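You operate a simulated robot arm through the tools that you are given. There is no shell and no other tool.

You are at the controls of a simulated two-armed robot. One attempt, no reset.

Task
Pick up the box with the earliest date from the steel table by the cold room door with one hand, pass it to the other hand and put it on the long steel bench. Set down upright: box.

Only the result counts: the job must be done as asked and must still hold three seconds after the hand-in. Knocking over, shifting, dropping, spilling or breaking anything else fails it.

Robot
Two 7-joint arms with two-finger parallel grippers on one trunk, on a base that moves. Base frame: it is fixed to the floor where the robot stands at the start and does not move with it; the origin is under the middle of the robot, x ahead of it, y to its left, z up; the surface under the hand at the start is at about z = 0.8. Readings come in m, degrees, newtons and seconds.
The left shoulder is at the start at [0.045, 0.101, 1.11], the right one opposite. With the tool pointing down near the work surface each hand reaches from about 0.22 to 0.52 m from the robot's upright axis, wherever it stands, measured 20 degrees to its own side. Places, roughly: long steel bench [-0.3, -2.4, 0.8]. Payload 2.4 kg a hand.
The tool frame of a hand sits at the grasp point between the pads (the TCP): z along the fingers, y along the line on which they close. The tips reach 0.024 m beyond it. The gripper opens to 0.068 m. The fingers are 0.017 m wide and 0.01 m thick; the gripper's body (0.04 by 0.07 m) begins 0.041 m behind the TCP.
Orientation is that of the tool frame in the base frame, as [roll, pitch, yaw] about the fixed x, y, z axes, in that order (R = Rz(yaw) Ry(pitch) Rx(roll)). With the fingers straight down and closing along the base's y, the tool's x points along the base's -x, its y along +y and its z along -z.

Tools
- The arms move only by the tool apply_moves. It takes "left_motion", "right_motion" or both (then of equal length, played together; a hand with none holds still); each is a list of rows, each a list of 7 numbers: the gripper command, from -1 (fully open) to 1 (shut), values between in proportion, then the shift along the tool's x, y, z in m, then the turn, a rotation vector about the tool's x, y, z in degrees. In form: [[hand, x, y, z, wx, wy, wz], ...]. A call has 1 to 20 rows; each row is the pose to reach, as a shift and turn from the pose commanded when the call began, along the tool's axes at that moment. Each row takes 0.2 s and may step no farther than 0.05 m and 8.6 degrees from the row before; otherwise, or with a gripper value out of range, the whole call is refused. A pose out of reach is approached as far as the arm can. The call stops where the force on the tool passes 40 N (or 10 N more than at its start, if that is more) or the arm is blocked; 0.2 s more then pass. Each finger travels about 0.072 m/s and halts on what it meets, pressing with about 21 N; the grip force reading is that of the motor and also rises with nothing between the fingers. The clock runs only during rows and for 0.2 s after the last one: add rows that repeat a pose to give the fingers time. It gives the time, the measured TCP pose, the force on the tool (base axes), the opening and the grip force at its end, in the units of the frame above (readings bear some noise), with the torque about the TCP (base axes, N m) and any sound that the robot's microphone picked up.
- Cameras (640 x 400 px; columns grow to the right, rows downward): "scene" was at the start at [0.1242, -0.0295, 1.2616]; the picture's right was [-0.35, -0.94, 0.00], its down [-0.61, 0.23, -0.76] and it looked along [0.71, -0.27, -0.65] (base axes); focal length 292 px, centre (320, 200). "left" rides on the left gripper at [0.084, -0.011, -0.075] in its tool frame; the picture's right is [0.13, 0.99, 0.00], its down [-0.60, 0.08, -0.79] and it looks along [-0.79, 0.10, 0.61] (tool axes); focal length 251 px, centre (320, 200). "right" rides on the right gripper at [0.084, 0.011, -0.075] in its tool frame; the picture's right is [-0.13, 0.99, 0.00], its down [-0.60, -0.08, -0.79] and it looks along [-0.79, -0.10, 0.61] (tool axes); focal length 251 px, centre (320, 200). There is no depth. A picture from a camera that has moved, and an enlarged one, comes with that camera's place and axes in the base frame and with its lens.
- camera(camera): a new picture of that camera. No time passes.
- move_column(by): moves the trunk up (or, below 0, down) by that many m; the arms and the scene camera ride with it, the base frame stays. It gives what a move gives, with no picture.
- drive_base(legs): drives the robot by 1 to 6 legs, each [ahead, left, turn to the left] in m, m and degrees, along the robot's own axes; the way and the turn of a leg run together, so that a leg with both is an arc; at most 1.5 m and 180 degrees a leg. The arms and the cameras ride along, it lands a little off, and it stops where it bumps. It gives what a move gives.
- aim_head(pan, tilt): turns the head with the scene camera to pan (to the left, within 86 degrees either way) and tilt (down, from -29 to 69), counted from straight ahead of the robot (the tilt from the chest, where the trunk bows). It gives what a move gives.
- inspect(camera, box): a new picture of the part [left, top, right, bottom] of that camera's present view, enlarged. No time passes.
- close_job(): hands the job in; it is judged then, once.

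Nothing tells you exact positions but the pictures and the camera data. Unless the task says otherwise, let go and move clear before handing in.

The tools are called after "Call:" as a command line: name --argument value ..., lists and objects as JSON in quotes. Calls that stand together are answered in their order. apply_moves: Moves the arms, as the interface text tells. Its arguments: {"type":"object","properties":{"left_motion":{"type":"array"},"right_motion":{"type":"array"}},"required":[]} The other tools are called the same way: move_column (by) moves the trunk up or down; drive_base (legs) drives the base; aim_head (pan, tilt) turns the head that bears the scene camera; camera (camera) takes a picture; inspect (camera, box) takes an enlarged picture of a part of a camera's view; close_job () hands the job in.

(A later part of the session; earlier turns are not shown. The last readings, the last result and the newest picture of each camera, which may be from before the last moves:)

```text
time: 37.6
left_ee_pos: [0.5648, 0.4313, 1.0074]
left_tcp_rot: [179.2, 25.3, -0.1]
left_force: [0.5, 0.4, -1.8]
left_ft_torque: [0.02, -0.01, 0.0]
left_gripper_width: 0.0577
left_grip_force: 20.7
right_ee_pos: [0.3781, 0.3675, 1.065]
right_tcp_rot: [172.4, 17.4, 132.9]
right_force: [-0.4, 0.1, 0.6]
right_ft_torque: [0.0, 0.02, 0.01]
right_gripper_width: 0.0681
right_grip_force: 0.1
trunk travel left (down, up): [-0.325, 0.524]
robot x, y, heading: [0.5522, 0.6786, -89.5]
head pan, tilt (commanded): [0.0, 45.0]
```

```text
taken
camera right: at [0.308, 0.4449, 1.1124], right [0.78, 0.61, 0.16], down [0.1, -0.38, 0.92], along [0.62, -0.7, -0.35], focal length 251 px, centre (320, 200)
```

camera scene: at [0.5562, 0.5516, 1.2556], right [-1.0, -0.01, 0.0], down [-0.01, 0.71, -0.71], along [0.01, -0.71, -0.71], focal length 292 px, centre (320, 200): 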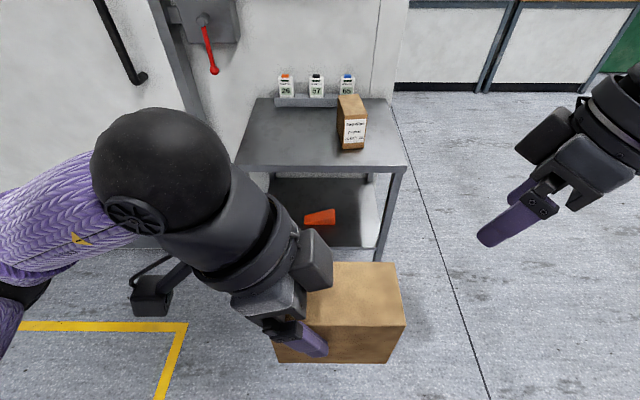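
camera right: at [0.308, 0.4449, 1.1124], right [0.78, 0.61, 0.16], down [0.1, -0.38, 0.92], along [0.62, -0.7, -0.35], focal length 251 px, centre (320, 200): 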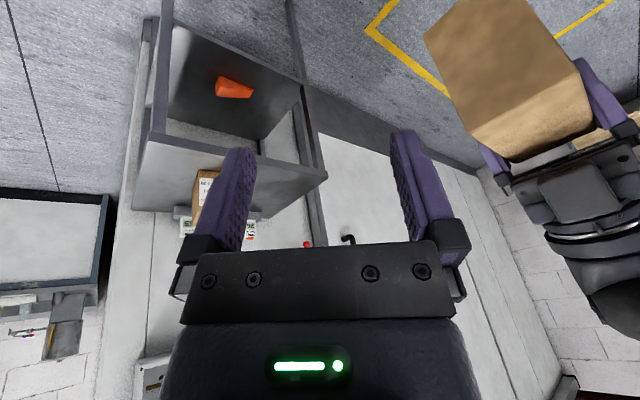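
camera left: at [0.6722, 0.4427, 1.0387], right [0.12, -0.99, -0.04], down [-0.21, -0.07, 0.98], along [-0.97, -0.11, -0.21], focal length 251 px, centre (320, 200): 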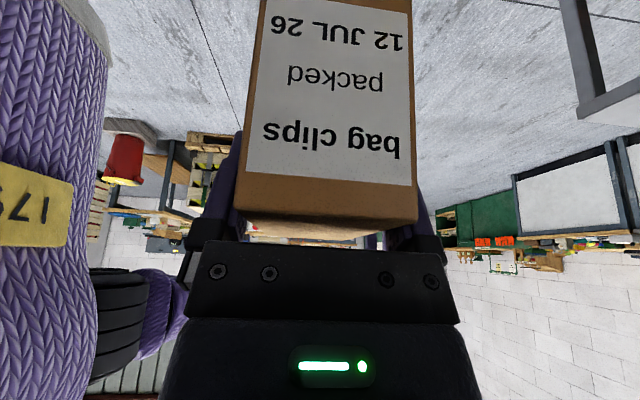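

Both hands are where I expected. I'll continue the right hand's turn up to the pre-handover pose above and to the right of the box.

Call:
apply_moves --right_motion '[[-1, -0.0028, 0.0155, -0.005, -2.27, -2.29, -7.21], [-1, -0.0056, 0.031, -0.01, -4.55, -4.58, -14.42], [-1, -0.0084, 0.0465, -0.015, -6.82, -6.87, -21.64], [-1, -0.0112, 0.062, -0.0199, -9.1, -9.16, -28.85], [-1, -0.014, 0.0775, -0.0249, -11.37, -11.45, -36.06], [-1, -0.0168, 0.093, -0.0299, -13.65, -13.74, -43.27], [-1, -0.0168, 0.093, -0.0299, -13.65, -13.74, -43.27]]'

Call:
camera --camera "scene"

Call:
camera --camera "right"

```text
time: 39.2
left_ee_pos: [0.5651, 0.4315, 1.006]
left_tcp_rot: [179.2, 25.2, -0.2]
left_force: [0.4, -0.1, -1.6]
left_ft_torque: [-0.02, -0.11, 0.0]
left_gripper_width: 0.058
left_grip_force: 21.0
right_ee_pos: [0.4537, 0.4398, 1.1145]
right_tcp_rot: [-180.0, 35.1, -179.9]
right_force: [0.2, -0.2, 1.0]
right_ft_torque: [-0.02, -0.03, 0.02]
right_gripper_width: 0.0679
right_grip_force: 0.1
right hand out of reach, approached as far as the arm can: row 4, 5, 6, 7
trunk travel left (down, up): [-0.325, 0.524]
robot x, y, heading: [0.5525, 0.6775, -89.6]
head pan, tilt (commanded): [0.0, 45.0]
```

```text
taken
camera scene: at [0.5563, 0.5516, 1.2556], right [-1.0, -0.01, 0.0], down [-0.01, 0.71, -0.71], along [0.01, -0.71, -0.71], focal length 292 px, centre (320, 200)
```

scene: 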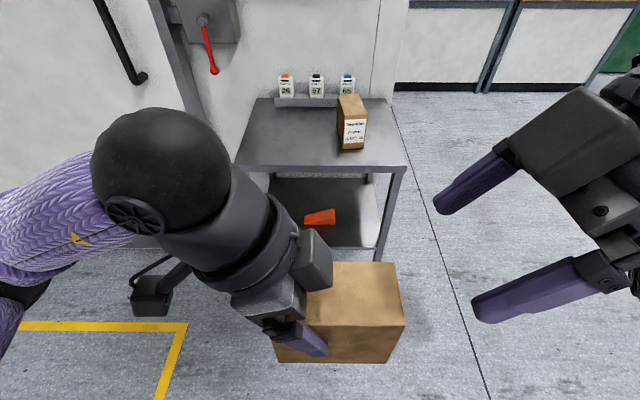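

```text
taken
camera right: at [0.3421, 0.4523, 1.1284], right [0.1, 0.99, 0.07], down [0.04, -0.08, 1.0], along [0.99, -0.1, -0.05], focal length 251 px, centre (320, 200)
```

right: 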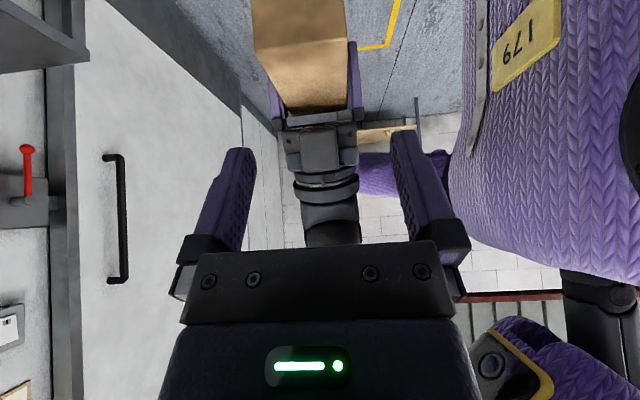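

The right hand has the wanted orientation at (0.454, 0.440, 1.115), up and right of the box. I'll zoom its camera to check the alignment with the box.

Call:
inspect --camera "right" --box '[220, 0, 400, 140]'

Call:
inspect --camera "scene" --box '[220, 200, 460, 400]'

```text
2.86 times, centred on (310, 70) of right
camera zoom: at [0.3421, 0.4523, 1.1284], right [0.1, 0.99, 0.07], down [0.04, -0.08, 1.0], along [0.99, -0.1, -0.05], focal length 718 px, centre (349, 571)
```

zoom: 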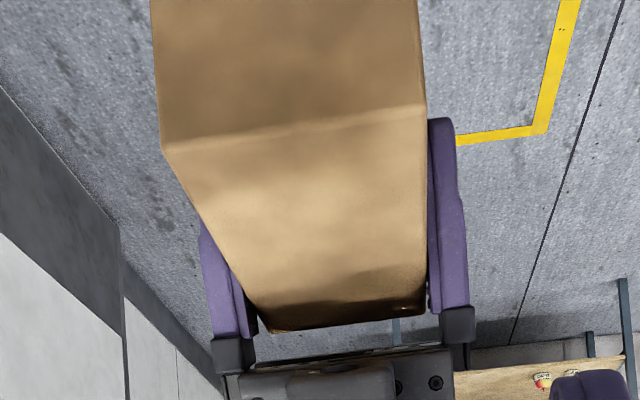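

```text
2.00 times, centred on (340, 300) of scene
camera zoom: at [0.5563, 0.5516, 1.2556], right [-1.0, -0.01, 0.0], down [-0.01, 0.71, -0.71], along [0.01, -0.71, -0.71], focal length 584 px, centre (280, 0)
```

zoom: 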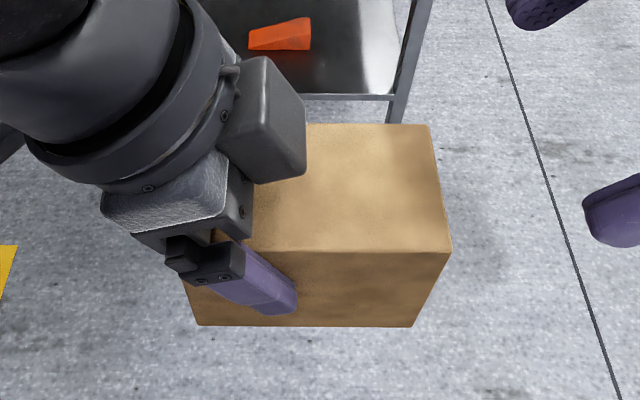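

The right camera puts the box at x 0.4905–0.5985, y centre 0.431, and I notice each gripper has a housing block on its inner side. For clearance I'll lean the right hand to 45° and place it on the approach line.

Call:
apply_moves --right_motion '[[-1, 0.0103, -0.0029, 0.0113, 0, -3.3, 0], [-1, 0.0205, -0.0059, 0.0226, 0, -6.6, 0], [-1, 0.0308, -0.0088, 0.0339, 0, -9.9, 0], [-1, 0.0308, -0.0088, 0.0339, 0, -9.9, 0]]'

Call:
camera --camera "right"

Call:
camera --camera "scene"

```text
time: 40.2
left_ee_pos: [0.5643, 0.4313, 1.0081]
left_tcp_rot: [179.2, 25.3, -0.2]
left_force: [0.3, 0.5, -1.5]
left_ft_torque: [0.03, -0.04, 0.04]
left_gripper_width: 0.0577
left_grip_force: 20.5
right_ee_pos: [0.4645, 0.4547, 1.0876]
right_tcp_rot: [179.8, 45.0, 180.0]
right_force: [-0.8, -1.0, -0.8]
right_ft_torque: [-0.02, -0.01, 0.0]
right_gripper_width: 0.0679
right_grip_force: 0.1
right hand out of reach, approached as far as the arm can: row 1, 2, 3, 4
trunk travel left (down, up): [-0.325, 0.524]
robot x, y, heading: [0.5551, 0.6757, -89.4]
head pan, tilt (commanded): [0.0, 45.0]
```

```text
taken
camera right: at [0.3513, 0.4662, 1.08], right [0.09, 0.99, 0.09], down [-0.13, -0.08, 0.99], along [0.99, -0.1, 0.12], focal length 251 px, centre (320, 200)
```

right: 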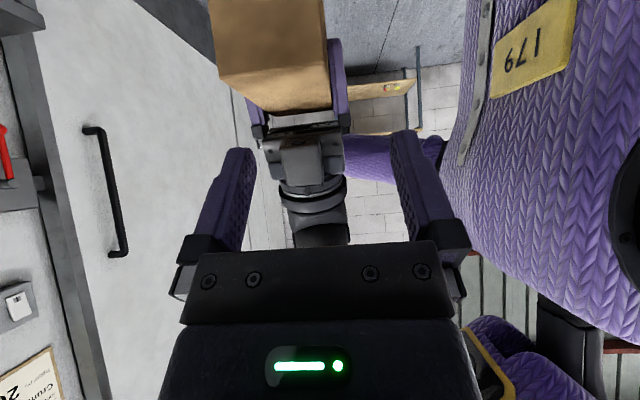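

```text
taken
camera scene: at [0.5562, 0.5516, 1.2557], right [-1.0, -0.01, 0.0], down [-0.01, 0.71, -0.71], along [0.01, -0.71, -0.71], focal length 292 px, centre (320, 200)
```

scene: 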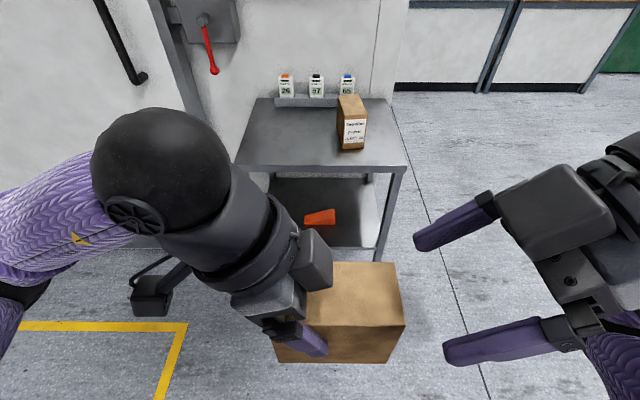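

The right hand can't reach quite that far forward, so I'll bring the box about 2 cm closer to the robot and slightly left with the left hand.

Call:
apply_moves --left_motion '[[1, 0.0051, -0.0073, -0.0025, 0, 0, 0], [1, 0.0103, -0.0147, -0.005, 0, 0, 0], [1, 0.0154, -0.022, -0.0075, 0, 0, 0], [1, 0.0154, -0.022, -0.0075, 0, 0, 0]]'

Call:
inspect --camera "right" --box '[180, 0, 380, 140]'

Call:
inspect --camera "scene" --box '[220, 200, 460, 400]'

```text
time: 41.2
left_ee_pos: [0.5819, 0.4522, 1.0073]
left_tcp_rot: [179.2, 25.4, -0.3]
left_force: [-0.2, 0.4, -2.3]
left_ft_torque: [0.03, -0.02, 0.01]
left_gripper_width: 0.0577
left_grip_force: 20.8
right_ee_pos: [0.4641, 0.4548, 1.0861]
right_tcp_rot: [-180.0, 44.8, 179.9]
right_force: [-0.1, 0.6, 0.4]
right_ft_torque: [-0.03, 0.01, -0.03]
right_gripper_width: 0.0677
right_grip_force: 0.1
trunk travel left (down, up): [-0.325, 0.524]
robot x, y, heading: [0.5524, 0.6792, -89.4]
head pan, tilt (commanded): [0.0, 45.0]
```

```text
2.86 times, centred on (280, 70) of right
camera zoom: at [0.3513, 0.4661, 1.0802], right [0.09, 0.99, 0.09], down [-0.13, -0.08, 0.99], along [0.99, -0.1, 0.12], focal length 718 px, centre (434, 571)
```

zoom: 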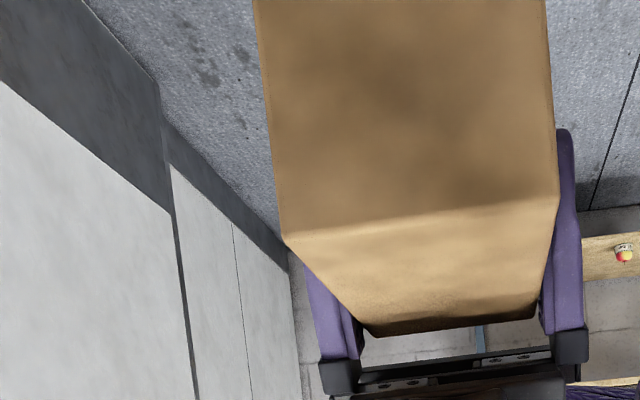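

```text
2.00 times, centred on (340, 300) of scene
camera zoom: at [0.5563, 0.5516, 1.2556], right [-1.0, -0.01, 0.0], down [-0.01, 0.71, -0.71], along [0.01, -0.71, -0.71], focal length 584 px, centre (280, 0)
```

zoom: 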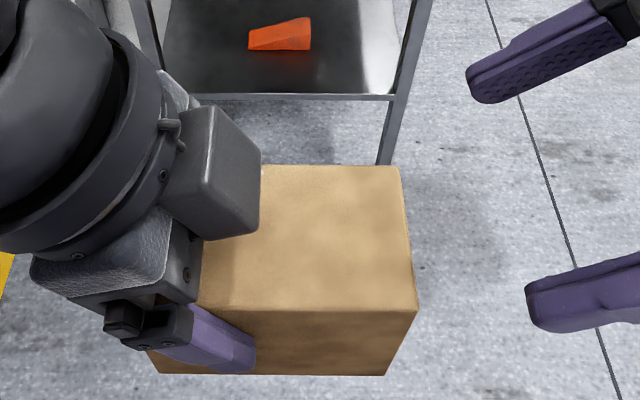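

The box now sits at y centre 0.4527 with its right end at x 0.508, in line with the right hand. I'll advance the right hand partway along its finger axis and check.

Call:
apply_moves --right_motion '[[-1, 0.005, -0.001, 0.005, 0, 0, 0], [-1, 0.0101, -0.002, 0.02, 0, 0, 0], [-1, 0.0101, -0.002, 0.035, 0, 0, 0], [-1, 0.0101, -0.002, 0.05, 0, 0, 0], [-1, 0.0101, -0.002, 0.05, 0, 0, 0]]'

Call:
camera --camera "right"

Call:
inspect --camera "scene" --box '[220, 200, 540, 400]'

```text
time: 42.4
left_ee_pos: [0.5805, 0.4525, 1.0075]
left_tcp_rot: [179.2, 25.3, -0.3]
left_force: [-1.0, 0.3, -2.3]
left_ft_torque: [0.0, -0.02, 0.0]
left_gripper_width: 0.0579
left_grip_force: 21.2
right_ee_pos: [0.4939, 0.4527, 1.0664]
right_tcp_rot: [179.8, 44.9, 179.9]
right_force: [0.0, -0.1, -0.6]
right_ft_torque: [0.01, 0.04, -0.02]
right_gripper_width: 0.0681
right_grip_force: 0.0
right hand out of reach, approached as far as the arm can: row 1, 2, 3, 4, 5
trunk travel left (down, up): [-0.325, 0.524]
robot x, y, heading: [0.5567, 0.673, -89.4]
head pan, tilt (commanded): [0.0, 45.0]
```

```text
taken
camera right: at [0.382, 0.4638, 1.0599], right [0.09, 0.99, 0.09], down [-0.13, -0.08, 0.99], along [0.99, -0.1, 0.12], focal length 251 px, centre (320, 200)
```

right: 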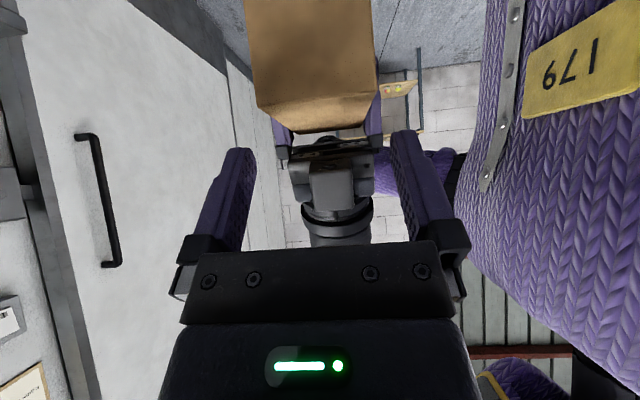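

```text
2.00 times, centred on (380, 300) of scene
camera zoom: at [0.5562, 0.5516, 1.2556], right [-1.0, -0.01, 0.0], down [-0.01, 0.71, -0.71], along [0.01, -0.71, -0.71], focal length 584 px, centre (200, 0)
```

zoom: 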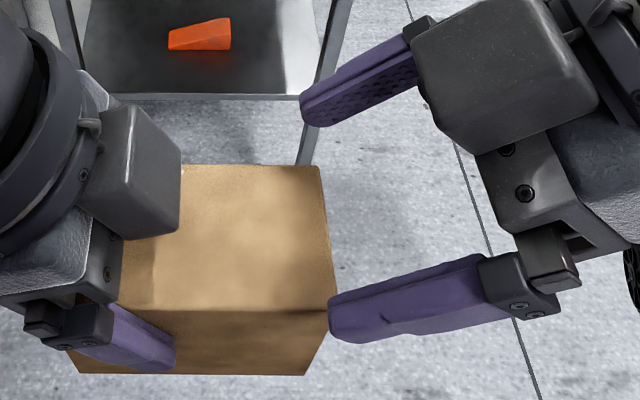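

The right hand stops short in height at the 45° lean, so I need a gentler lean and must know exactly how much room the inner housing blocks take. I'll zoom in on the left gripper from both views.

Call:
inspect --camera "right" --box '[240, 60, 420, 220]'

Call:
inspect --camera "scene" --box '[220, 230, 340, 390]'

```text
2.50 times, centred on (330, 140) of right
camera zoom: at [0.382, 0.4638, 1.0599], right [0.09, 0.99, 0.09], down [-0.13, -0.08, 0.99], along [0.99, -0.1, 0.12], focal length 629 px, centre (295, 350)
```

zoom: 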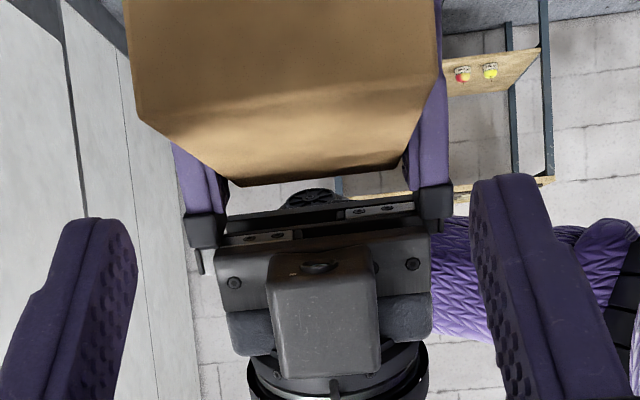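

```text
2.50 times, centred on (280, 310) of scene
camera zoom: at [0.5562, 0.5516, 1.2556], right [-1.0, -0.01, 0.0], down [-0.01, 0.71, -0.71], along [0.01, -0.71, -0.71], focal length 731 px, centre (420, -75)
```

zoom: 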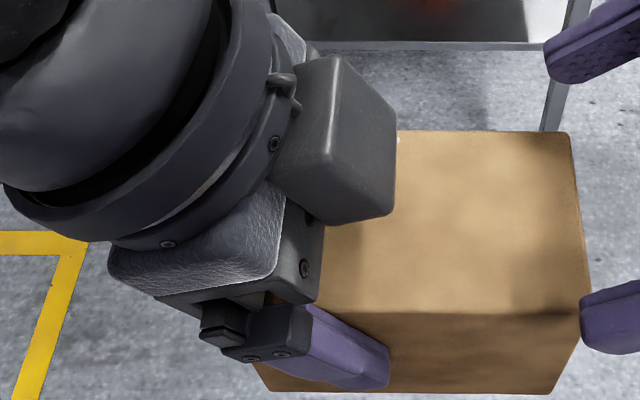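

The housing block sticks out only about 4 cm from the tool axis, so a 25° lean on both hands leaves almost 2 cm between them. By symmetry with the left arm that pose should also be reachable, so I'll raise the right hand and reduce its lean to 25°.

Call:
apply_moves --right_motion '[[-1, -0.0044, 0, -0.0058, 0, 5, 0], [-1, -0.0087, 0, -0.0116, 0, 10, 0], [-1, -0.0131, 0, -0.0174, 0, 15, 0], [-1, -0.0131, 0, -0.0174, 0, 20, 0], [-1, -0.0131, 0, -0.0174, 0, 20, 0]]'

Call:
camera --camera "right"

Call:
inspect --camera "scene" --box '[220, 200, 540, 400]'

```text
time: 43.6
left_ee_pos: [0.5802, 0.4529, 1.0075]
left_tcp_rot: [179.1, 25.4, -0.3]
left_force: [-0.9, -0.3, -1.8]
left_ft_torque: [-0.01, -0.06, 0.01]
left_gripper_width: 0.0578
left_grip_force: 21.1
right_ee_pos: [0.4922, 0.4512, 1.0875]
right_tcp_rot: [-180.0, 24.9, 179.9]
right_force: [-0.2, -0.3, 0.1]
right_ft_torque: [0.02, 0.02, 0.03]
right_gripper_width: 0.0679
right_grip_force: 0.1
trunk travel left (down, up): [-0.325, 0.524]
robot x, y, heading: [0.5532, 0.6769, -89.5]
head pan, tilt (commanded): [0.0, 45.0]
```

```text
taken
camera right: at [0.3842, 0.4624, 1.1206], right [0.12, 0.99, 0.06], down [0.21, -0.08, 0.97], along [0.97, -0.1, -0.22], focal length 251 px, centre (320, 200)
```

right: 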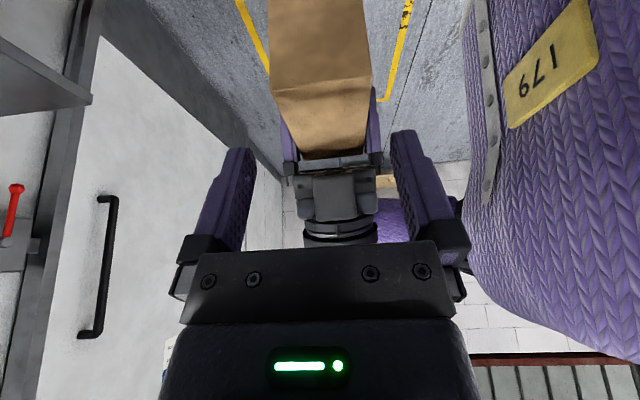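

```text
2.00 times, centred on (380, 300) of scene
camera zoom: at [0.5563, 0.5516, 1.2556], right [-1.0, -0.01, 0.0], down [-0.01, 0.71, -0.71], along [0.01, -0.71, -0.71], focal length 584 px, centre (200, 0)
```

zoom: 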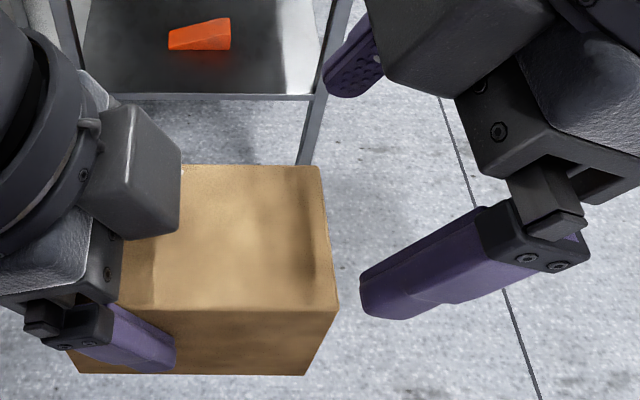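

The right hand is in reach now and lined up. I'll advance it along the finger axis, halfway first.

Call:
apply_moves --right_motion '[[-1, 0, 0.0008, 0.0125, 0, 0, 0], [-1, 0, 0.0015, 0.025, 0, 0, 0], [-1, 0, 0.0015, 0.0375, 0, 0, 0], [-1, 0, 0.0015, 0.05, 0, 0, 0], [-1, 0, 0.0015, 0.05, 0, 0, 0]]'

Call:
camera --camera "right"

Call:
inspect --camera "scene" --box '[220, 200, 540, 400]'

```text
time: 44.8
left_ee_pos: [0.5806, 0.452, 1.0082]
left_tcp_rot: [179.1, 25.5, -0.2]
left_force: [-0.3, 0.1, -1.2]
left_ft_torque: [0.02, 0.0, 0.04]
left_gripper_width: 0.0578
left_grip_force: 21.3
right_ee_pos: [0.5137, 0.4533, 1.0425]
right_tcp_rot: [-180.0, 24.9, -179.9]
right_force: [0.2, 0.8, 0.5]
right_ft_torque: [-0.03, 0.02, -0.03]
right_gripper_width: 0.068
right_grip_force: 0.0
trunk travel left (down, up): [-0.325, 0.524]
robot x, y, heading: [0.5529, 0.6769, -89.4]
head pan, tilt (commanded): [0.0, 45.0]
```

```text
taken
camera right: at [0.4048, 0.4643, 1.0748], right [0.12, 0.99, 0.05], down [0.21, -0.08, 0.97], along [0.97, -0.1, -0.22], focal length 251 px, centre (320, 200)
```

right: 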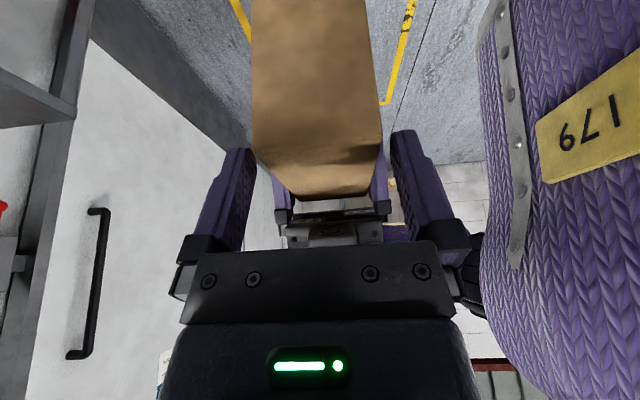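

```text
2.00 times, centred on (380, 300) of scene
camera zoom: at [0.5563, 0.5516, 1.2556], right [-1.0, -0.01, 0.0], down [-0.01, 0.71, -0.71], along [0.01, -0.71, -0.71], focal length 584 px, centre (200, 0)
```

zoom: 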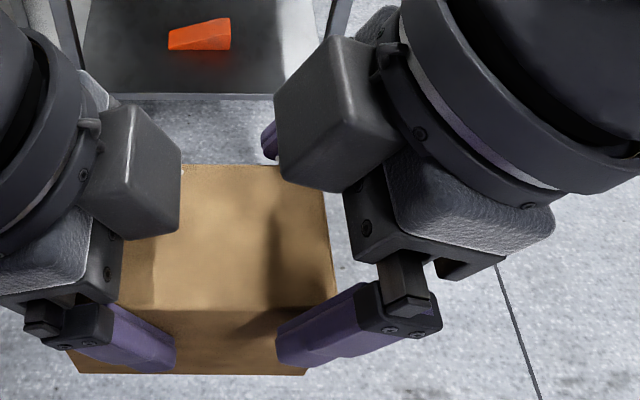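

The right fingers straddle the free end of the box with even gaps. I'll advance the remaining 3.9 cm slowly.

Call:
apply_moves --right_motion '[[-1, 0, 0, 0.01, 0, 0, 0], [-1, 0.0005, -0.0004, 0.02, 0, 0, 0], [-1, 0.001, -0.0006, 0.03, 0, 0, 0], [-1, 0.001, -0.0006, 0.0385, 0, 0, 0], [-1, 0.001, -0.0006, 0.0385, 0, 0, 0]]'

Call:
camera --camera "right"

Call:
inspect --camera "scene" --box '[220, 200, 540, 400]'

```text
time: 46.0
left_ee_pos: [0.581, 0.4518, 1.0077]
left_tcp_rot: [179.2, 25.3, -0.3]
left_force: [-0.2, 0.4, -1.7]
left_ft_torque: [0.01, -0.04, -0.01]
left_gripper_width: 0.0576
left_grip_force: 21.0
right_ee_pos: [0.5276, 0.452, 1.0077]
right_tcp_rot: [179.9, 24.9, -180.0]
right_force: [0.4, 0.0, -0.1]
right_ft_torque: [-0.01, 0.01, 0.0]
right_gripper_width: 0.0677
right_grip_force: 0.0
trunk travel left (down, up): [-0.325, 0.524]
robot x, y, heading: [0.5524, 0.6762, -89.5]
head pan, tilt (commanded): [0.0, 45.0]
```

```text
taken
camera right: at [0.4197, 0.4636, 1.0405], right [0.12, 0.99, 0.05], down [0.21, -0.08, 0.97], along [0.97, -0.1, -0.22], focal length 251 px, centre (320, 200)
```

right: 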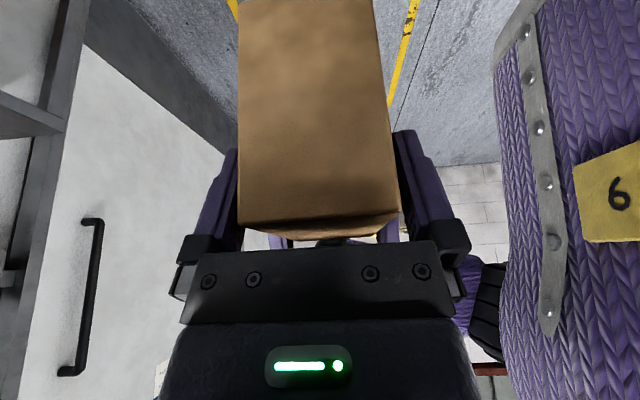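

```text
2.00 times, centred on (380, 300) of scene
camera zoom: at [0.5563, 0.5516, 1.2556], right [-1.0, -0.01, 0.0], down [-0.01, 0.71, -0.71], along [0.01, -0.71, -0.71], focal length 584 px, centre (200, 0)
```

zoom: 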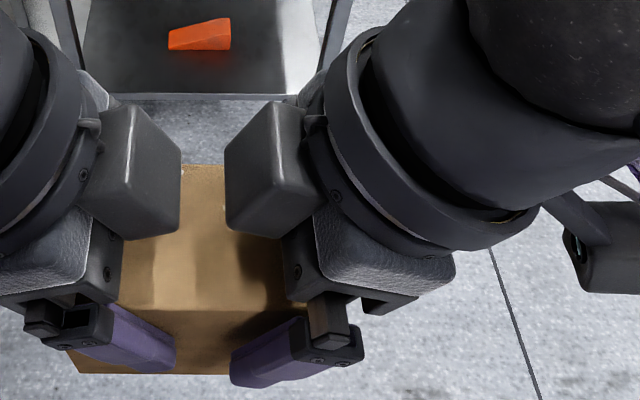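

Both grippers are on the box with a clear gap between them. I'll close the right gripper while the left still holds.

Call:
apply_moves --right_motion '[[0, 0, 0, 0, 0, 0, 0], [1, 0, 0, 0, 0, 0, 0], [1, 0, 0, 0, 0, 0, 0], [1, 0, 0, 0, 0, 0, 0], [1, 0, 0, 0, 0, 0, 0]]'

Call:
camera --camera "right"

Call:
inspect --camera "scene" --box '[220, 200, 540, 400]'

```text
time: 47.2
left_ee_pos: [0.5815, 0.4522, 1.0081]
left_tcp_rot: [179.2, 25.3, -0.3]
left_force: [2.0, -7.4, 0.3]
left_ft_torque: [0.53, 0.21, 0.3]
left_gripper_width: 0.0579
left_grip_force: 20.8
right_ee_pos: [0.5281, 0.4524, 1.0092]
right_tcp_rot: [-179.9, 24.9, -180.0]
right_force: [-0.6, 5.8, -0.7]
right_ft_torque: [-0.44, -0.14, 0.06]
right_gripper_width: 0.0579
right_grip_force: 20.7
trunk travel left (down, up): [-0.325, 0.524]
robot x, y, heading: [0.5561, 0.6736, -89.7]
head pan, tilt (commanded): [0.0, 45.0]
```

```text
taken
camera right: at [0.4197, 0.4636, 1.0406], right [0.12, 0.99, 0.06], down [0.21, -0.08, 0.97], along [0.97, -0.1, -0.22], focal length 251 px, centre (320, 200)
```

right: 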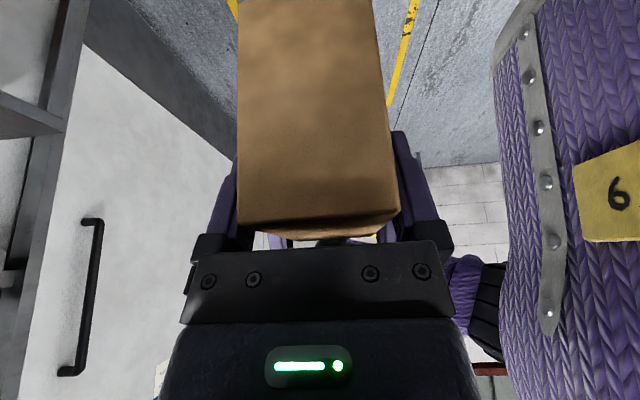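

```text
2.00 times, centred on (380, 300) of scene
camera zoom: at [0.5563, 0.5516, 1.2556], right [-1.0, -0.01, 0.0], down [-0.01, 0.71, -0.71], along [0.01, -0.71, -0.71], focal length 584 px, centre (200, 0)
```

zoom: 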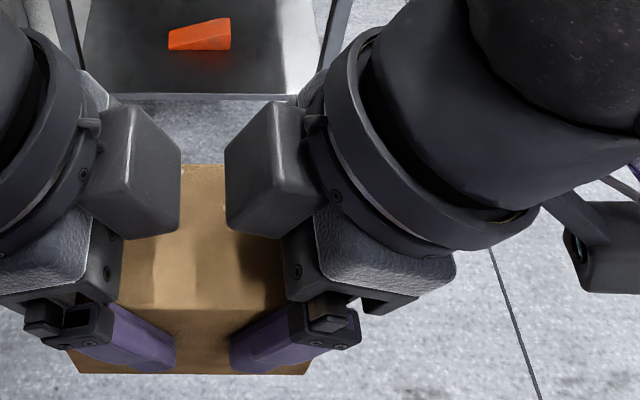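

The right hand now holds the box too (0.058 m, 21 N). I'll open the left gripper, then back it out along its finger axis.

Call:
apply_moves --left_motion '[[-1, 0, 0, 0, 0, 0, 0], [-1, 0, 0, 0, 0, 0, 0], [-1, 0, 0, 0, 0, 0, 0]]' --right_motion '[[1, 0, 0, 0, 0, 0, 0], [1, 0, 0, 0, 0, 0, 0], [1, 0, 0, 0, 0, 0, 0]]'

Call:
camera --camera "left"

Call:
inspect --camera "scene" --box '[220, 200, 540, 400]'

```text
time: 48.0
left_ee_pos: [0.5817, 0.4519, 1.0075]
left_tcp_rot: [179.2, 25.4, -0.4]
left_force: [-0.2, 0.4, 0.2]
left_ft_torque: [-0.02, 0.0, 0.04]
left_gripper_width: 0.0681
left_grip_force: 0.1
right_ee_pos: [0.5289, 0.452, 1.0084]
right_tcp_rot: [-180.0, 24.9, 179.9]
right_force: [-0.3, -0.2, -1.1]
right_ft_torque: [0.0, 0.03, -0.01]
right_gripper_width: 0.0577
right_grip_force: 21.0
trunk travel left (down, up): [-0.325, 0.524]
robot x, y, heading: [0.555, 0.6768, -89.6]
head pan, tilt (commanded): [0.0, 45.0]
```

```text
taken
camera left: at [0.6887, 0.4636, 1.039], right [0.12, -0.99, -0.04], down [-0.21, -0.07, 0.98], along [-0.97, -0.11, -0.21], focal length 251 px, centre (320, 200)
```

left: 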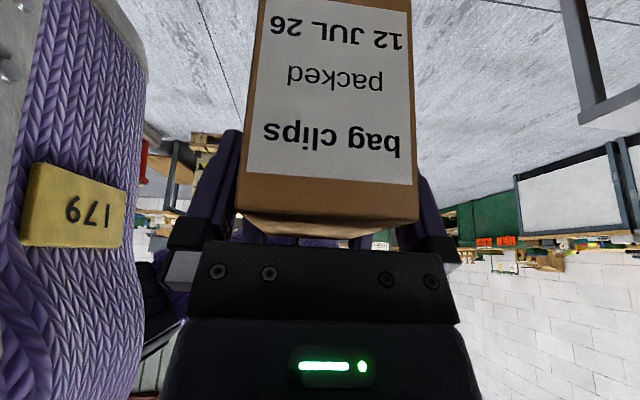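

```text
2.00 times, centred on (380, 300) of scene
camera zoom: at [0.5563, 0.5516, 1.2556], right [-1.0, -0.01, 0.0], down [-0.01, 0.71, -0.71], along [0.01, -0.71, -0.71], focal length 584 px, centre (200, 0)
```

zoom: 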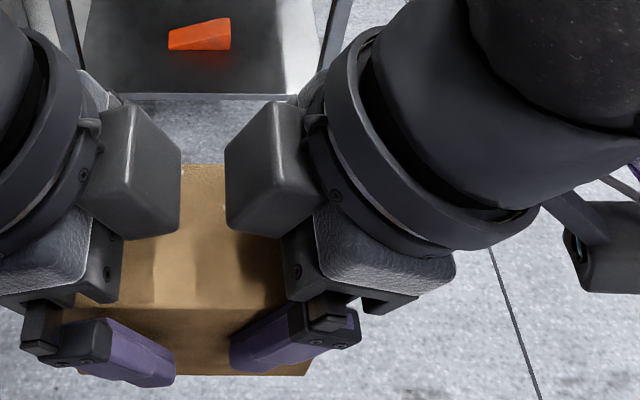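

The left fingers are open and the right hand carries the box alone. Now I'll draw the left hand back along its finger axis.

Call:
apply_moves --left_motion '[[-1, 0, 0, -0.01, 0, 0, 0], [-1, 0, 0, -0.025, 0, 0, 0], [-1, 0, 0, -0.04, 0, 0, 0], [-1, 0, 0, -0.055, 0, 0, 0], [-1, 0, 0, -0.07, 0, 0, 0], [-1, 0, 0, -0.085, 0, 0, 0], [-1, 0, 0, -0.085, 0, 0, 0]]'

Call:
camera --camera "scene"

Call:
camera --camera "left"

```text
time: 49.6
left_ee_pos: [0.6174, 0.4538, 1.0844]
left_tcp_rot: [179.2, 25.3, -0.2]
left_force: [-0.2, -0.3, 1.1]
left_ft_torque: [-0.01, 0.01, 0.01]
left_gripper_width: 0.068
left_grip_force: 0.1
right_ee_pos: [0.5286, 0.451, 1.0087]
right_tcp_rot: [179.9, 24.7, 179.9]
right_force: [0.7, 0.2, 0.1]
right_ft_torque: [0.02, 0.06, -0.02]
right_gripper_width: 0.0581
right_grip_force: 21.3
trunk travel left (down, up): [-0.325, 0.524]
robot x, y, heading: [0.5571, 0.6778, -89.6]
head pan, tilt (commanded): [0.0, 45.0]
```

```text
taken
camera scene: at [0.5563, 0.5516, 1.2556], right [-1.0, -0.01, 0.0], down [-0.01, 0.71, -0.71], along [0.01, -0.71, -0.71], focal length 292 px, centre (320, 200)
```

scene: 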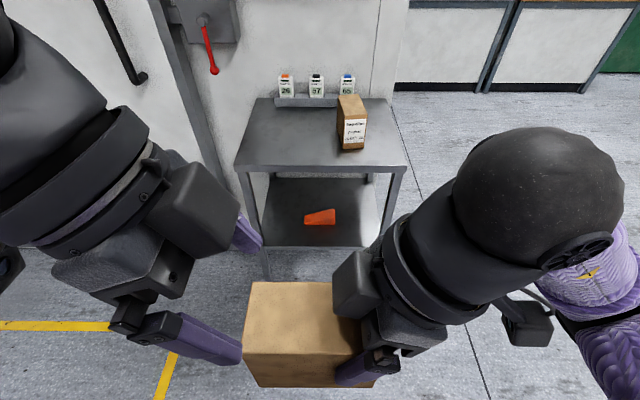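

```text
taken
camera left: at [0.7251, 0.4654, 1.1154], right [0.12, -0.99, -0.04], down [-0.21, -0.07, 0.98], along [-0.97, -0.11, -0.21], focal length 251 px, centre (320, 200)
```

left: 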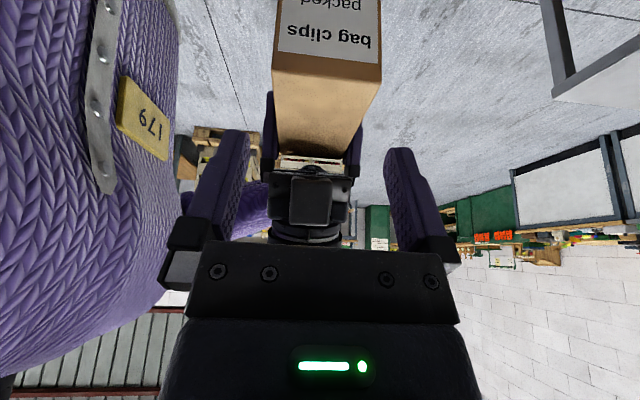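

The handover worked: the right hand holds the box alone. I'll swing the left hand back to a neutral pose on the left side.

Call:
apply_moves --left_motion '[[-1, 0.0123, 0.002, -0.0125, 0, 0, 0], [-1, 0.0246, 0.006, -0.0249, -3.2, 0, -6.8], [-1, 0.0349, 0.0128, -0.0312, -6.4, 0, -13.6], [-1, 0.0437, 0.0196, -0.0355, -9.6, 0, -20.4], [-1, 0.0525, 0.0264, -0.0399, -12.8, 0, -27.1], [-1, 0.0613, 0.0332, -0.0442, -16.0, 0, -33.9], [-1, 0.0701, 0.04, -0.0486, -19.2, 0, -40.7], [-1, 0.0789, 0.0468, -0.053, -22.4, 0, -47.5], [-1, 0.0877, 0.0536, -0.0573, -25.6, 0, -54.3], [-1, 0.0965, 0.0604, -0.0617, -28.8, 0, -61.1], [-1, 0.1053, 0.0672, -0.066, -32.0, 0, -67.8], [-1, 0.1141, 0.074, -0.0704, -35.2, 0, -74.6], [-1, 0.1229, 0.074, -0.0747, -38.4, 0, -81.4], [-1, 0.1229, 0.074, -0.0747, -38.4, 0, -81.4]]'

Call:
camera --camera "scene"

Call:
camera --camera "right"

```text
time: 52.6
left_ee_pos: [0.7613, 0.3809, 1.1007]
left_tcp_rot: [-179.9, 26.1, 90.1]
left_force: [-0.2, 0.7, -1.3]
left_ft_torque: [0.0, 0.03, -0.02]
left_gripper_width: 0.0681
left_grip_force: 0.0
right_ee_pos: [0.5278, 0.4507, 1.0074]
right_tcp_rot: [180.0, 24.9, 180.0]
right_force: [-0.6, 0.2, 0.2]
right_ft_torque: [0.05, 0.05, -0.03]
right_gripper_width: 0.0578
right_grip_force: 20.6
trunk travel left (down, up): [-0.325, 0.524]
robot x, y, heading: [0.5561, 0.6775, -89.7]
head pan, tilt (commanded): [0.0, 45.0]
```

```text
taken
camera scene: at [0.5563, 0.5516, 1.2556], right [-1.0, -0.01, 0.0], down [-0.01, 0.71, -0.71], along [0.01, -0.71, -0.71], focal length 292 px, centre (320, 200)
```

scene: 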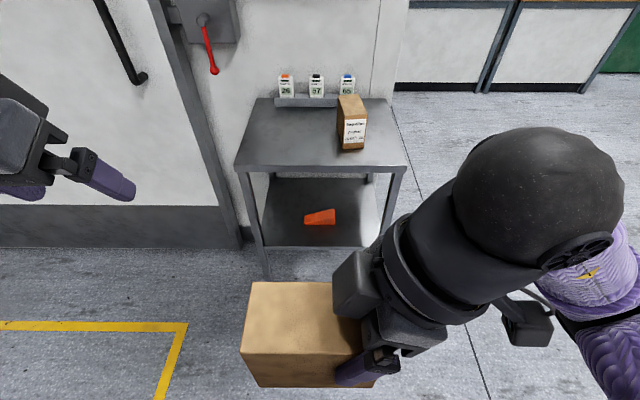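

```text
taken
camera right: at [0.4198, 0.4636, 1.0406], right [0.12, 0.99, 0.05], down [0.21, -0.08, 0.97], along [0.97, -0.1, -0.22], focal length 251 px, centre (320, 200)
```

right: 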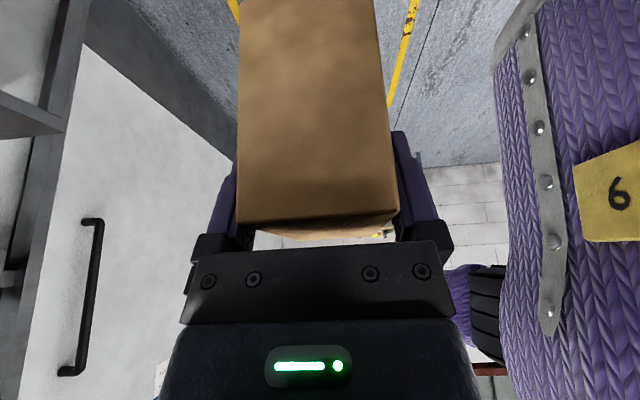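

Now I'll turn the right hand back to neutral, swinging the box's free end forward, and extend it in front of the robot for carrying.

Call:
apply_moves --right_motion '[[1, 0.004, -0.0162, -0.0056, 3.16, 0, 6.8], [1, 0.0081, -0.0323, -0.0111, 6.32, 0, 13.6], [1, 0.0121, -0.0485, -0.0167, 9.48, 0, 20.4], [1, 0.0162, -0.0647, -0.0222, 12.63, 0, 27.2], [1, 0.0202, -0.0808, -0.0278, 15.79, 0, 34.0], [1, 0.0243, -0.097, -0.0333, 18.95, 0, 40.8], [1, 0.0283, -0.1132, -0.0389, 22.11, 0, 47.6], [1, 0.0323, -0.1293, -0.0444, 25.27, 0, 54.4], [1, 0.0364, -0.1455, -0.05, 28.43, 0, 61.2], [1, 0.0404, -0.1617, -0.0555, 31.58, 0, 68.0], [1, 0.0445, -0.1778, -0.0611, 34.74, 0, 74.8], [1, 0.0485, -0.194, -0.0666, 37.9, 0, 81.6], [1, 0.0485, -0.194, -0.0666, 37.9, 0, 81.6], [1, 0.0485, -0.194, -0.0666, 37.9, 0, 81.6]]'

Call:
camera --camera "scene"

Call:
camera --camera "right"

```text
time: 55.6
left_ee_pos: [0.7605, 0.3797, 1.0998]
left_tcp_rot: [-179.9, 26.0, 90.1]
left_force: [0.1, -0.1, -0.3]
left_ft_torque: [0.05, -0.03, 0.01]
left_gripper_width: 0.0679
left_grip_force: 0.2
right_ee_pos: [0.4571, 0.2578, 1.0489]
right_tcp_rot: [-180.0, 25.0, 90.0]
right_force: [0.2, 0.5, -1.7]
right_ft_torque: [0.06, 0.03, -0.01]
right_gripper_width: 0.0577
right_grip_force: 21.1
trunk travel left (down, up): [-0.325, 0.524]
robot x, y, heading: [0.5562, 0.6755, -89.5]
head pan, tilt (commanded): [0.0, 45.0]
```

```text
taken
camera scene: at [0.5563, 0.5515, 1.2556], right [-1.0, -0.01, 0.0], down [-0.01, 0.71, -0.71], along [0.01, -0.71, -0.71], focal length 292 px, centre (320, 200)
```

scene: 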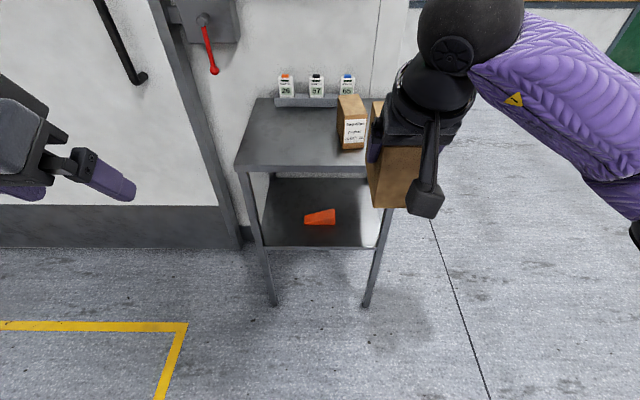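

```text
taken
camera right: at [0.4678, 0.3655, 1.0802], right [0.99, -0.12, 0.05], down [-0.08, -0.21, 0.97], along [-0.1, -0.97, -0.22], focal length 251 px, centre (320, 200)
```

right: 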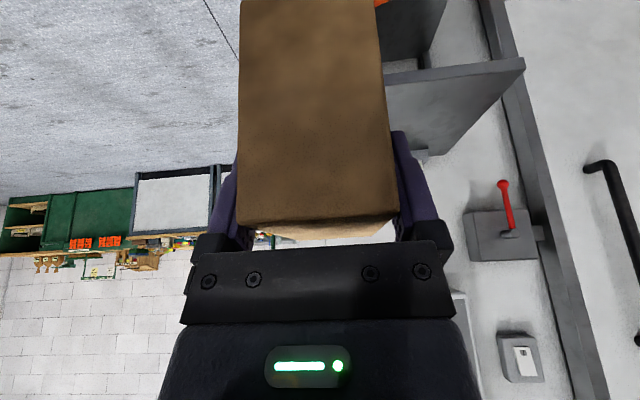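

The box is securely held in the right hand. Before driving to the bench I'll look to the right and ahead to check the path.

Call:
aim_head --pan -80 --tilt 25

Call:
camera --camera "scene"

Call:
aim_head --pan -35 --tilt 15

Call:
camera --camera "scene"

```text
time: 57.2
left_ee_pos: [0.7608, 0.3796, 1.0998]
left_tcp_rot: [-179.9, 26.0, 90.1]
left_force: [-0.6, 0.0, -0.3]
left_ft_torque: [0.02, 0.0, 0.01]
left_gripper_width: 0.0682
left_grip_force: 0.1
right_ee_pos: [0.4567, 0.2564, 1.0475]
right_tcp_rot: [-180.0, 24.9, 89.9]
right_force: [1.3, 1.0, -1.5]
right_ft_torque: [0.05, 0.02, 0.02]
right_gripper_width: 0.0579
right_grip_force: 21.1
trunk travel left (down, up): [-0.325, 0.524]
robot x, y, heading: [0.5529, 0.6741, -89.5]
head pan, tilt (commanded): [-80.0, 25.0]
```

```text
taken
camera scene: at [0.465, 0.6159, 1.2862], right [-0.18, 0.98, 0.0], down [0.42, 0.08, -0.91], along [-0.89, -0.17, -0.42], focal length 292 px, centre (320, 200)
```

scene: 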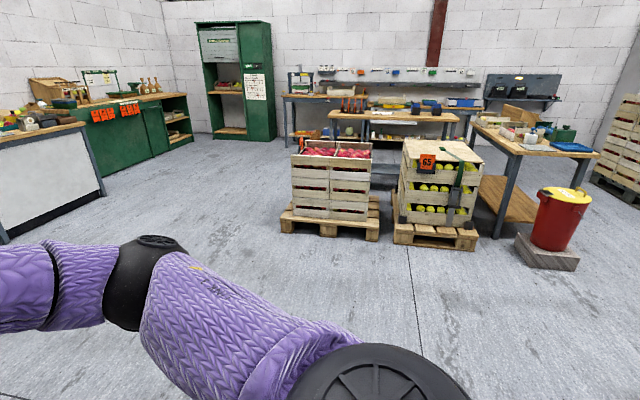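

```text
time: 58.3
left_ee_pos: [0.7611, 0.3796, 1.1012]
left_tcp_rot: [-179.9, 26.0, 90.1]
left_force: [0.9, 0.4, 0.9]
left_ft_torque: [-0.03, 0.0, -0.02]
left_gripper_width: 0.0679
left_grip_force: 0.1
right_ee_pos: [0.4574, 0.2567, 1.0468]
right_tcp_rot: [-180.0, 24.9, 90.0]
right_force: [-0.9, 0.6, -2.1]
right_ft_torque: [0.04, -0.01, 0.01]
right_gripper_width: 0.0579
right_grip_force: 20.6
trunk travel left (down, up): [-0.325, 0.524]
robot x, y, heading: [0.554, 0.6771, -89.5]
head pan, tilt (commanded): [-35.0, 15.0]
```

```text
taken
camera scene: at [0.5026, 0.5558, 1.3024], right [-0.82, 0.57, 0.0], down [0.15, 0.21, -0.97], along [-0.55, -0.8, -0.26], focal length 292 px, centre (320, 200)
```

scene: 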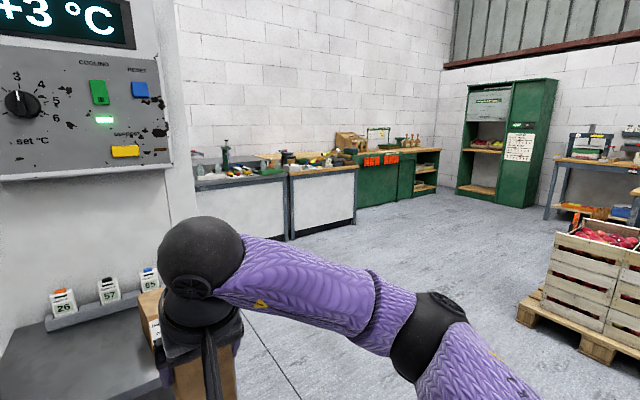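

The lane to the bench is free: crates are beyond x −1.5 and the cold-room wall is at x 0.32. I'll strafe right to x ≈ −0.3, then drive ahead and stop well short of the bench.

Call:
drive_base --legs '[[0, -0.86, 0], [1.0, 0, 0], [1.0, 0, 0]]'

Call:
aim_head --pan 0 --tilt 25

Call:
camera --camera "scene"

Call:
camera --camera "right"

```text
time: 72.3
left_ee_pos: [-0.0058, -1.6018, 1.0994]
left_tcp_rot: [-179.9, 26.0, 93.8]
left_force: [0.4, 0.3, 0.0]
left_ft_torque: [-0.01, 0.0, -0.01]
left_gripper_width: 0.0678
left_grip_force: 0.0
right_ee_pos: [-0.3005, -1.7427, 1.0476]
right_tcp_rot: [180.0, 24.9, 93.7]
right_force: [0.7, 1.2, -1.1]
right_ft_torque: [0.07, 0.0, 0.0]
right_gripper_width: 0.0577
right_grip_force: 20.9
trunk travel left (down, up): [-0.325, 0.524]
robot x, y, heading: [-0.2295, -1.3211, -86.1]
head pan, tilt (commanded): [-35.0, 15.0]
```

```text
time: 73.3
left_ee_pos: [-0.0051, -1.6001, 1.1002]
left_tcp_rot: [-179.9, 25.9, 93.8]
left_force: [0.0, -0.6, -0.6]
left_ft_torque: [0.0, -0.01, 0.0]
left_gripper_width: 0.0681
left_grip_force: 0.2
right_ee_pos: [-0.2985, -1.7435, 1.0471]
right_tcp_rot: [180.0, 24.9, 93.7]
right_force: [0.2, 0.8, -1.8]
right_ft_torque: [0.06, -0.01, 0.01]
right_gripper_width: 0.0575
right_grip_force: 21.0
trunk travel left (down, up): [-0.325, 0.524]
robot x, y, heading: [-0.2315, -1.3161, -85.9]
head pan, tilt (commanded): [0.0, 25.0]
```

```text
taken
camera scene: at [-0.2192, -1.4534, 1.2862], right [-1.0, -0.07, 0.0], down [-0.03, 0.42, -0.91], along [0.07, -0.9, -0.42], focal length 292 px, centre (320, 200)
```

scene: 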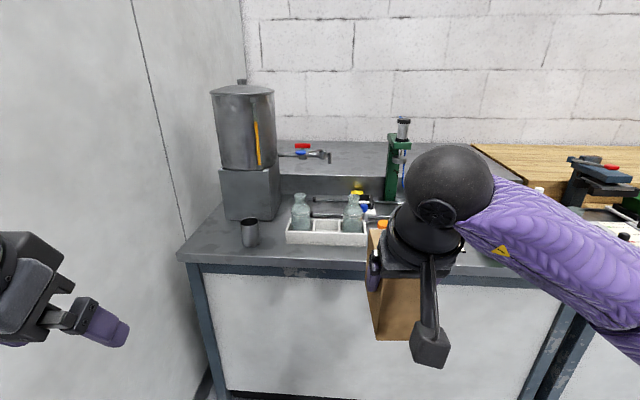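

```text
taken
camera right: at [-0.2964, -1.6336, 1.0801], right [1.0, -0.05, 0.05], down [-0.07, -0.22, 0.97], along [-0.04, -0.97, -0.22], focal length 251 px, centre (320, 200)
```

right: 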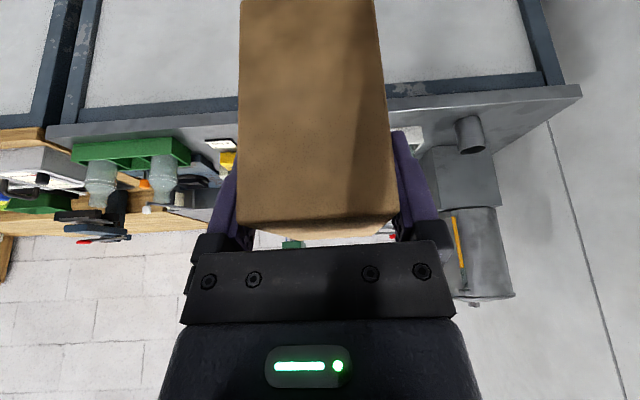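

I'm about 0.75 m from the bench's front edge (y ≈ −2.08), and the bench carries an urn, cup, bottle tray and small things. I need an unobstructed view, so I'll use the left wrist camera and zoom the scene.

Call:
camera --camera "left"

Call:
inspect --camera "scene" --box '[170, 130, 420, 300]'

Call:
inspect --camera "right" --box '[40, 60, 320, 260]'

```text
taken
camera left: at [-0.0232, -1.4931, 1.1306], right [0.98, 0.18, -0.06], down [0.09, -0.19, 0.98], along [0.17, -0.96, -0.2], focal length 251 px, centre (320, 200)
```

left: 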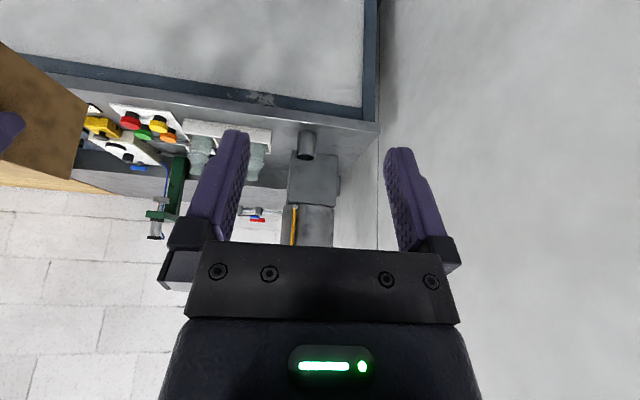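

```text
2.35 times, centred on (295, 215) of scene
camera zoom: at [-0.2192, -1.4534, 1.2862], right [-1.0, -0.07, 0.0], down [-0.03, 0.42, -0.91], along [0.07, -0.9, -0.42], focal length 688 px, centre (379, 165)
```

zoom: 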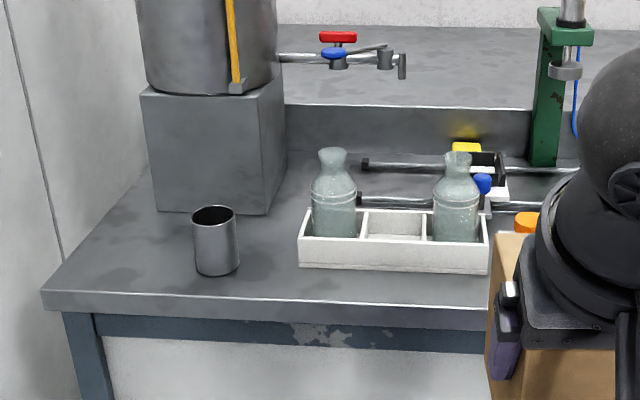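

```text
2.00 times, centred on (180, 160) of right
camera zoom: at [-0.2964, -1.6336, 1.0801], right [1.0, -0.05, 0.05], down [-0.07, -0.22, 0.97], along [-0.04, -0.97, -0.22], focal length 503 px, centre (600, 280)
```

zoom: 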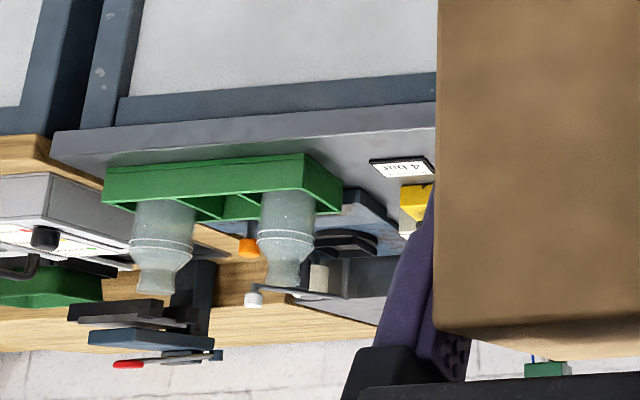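

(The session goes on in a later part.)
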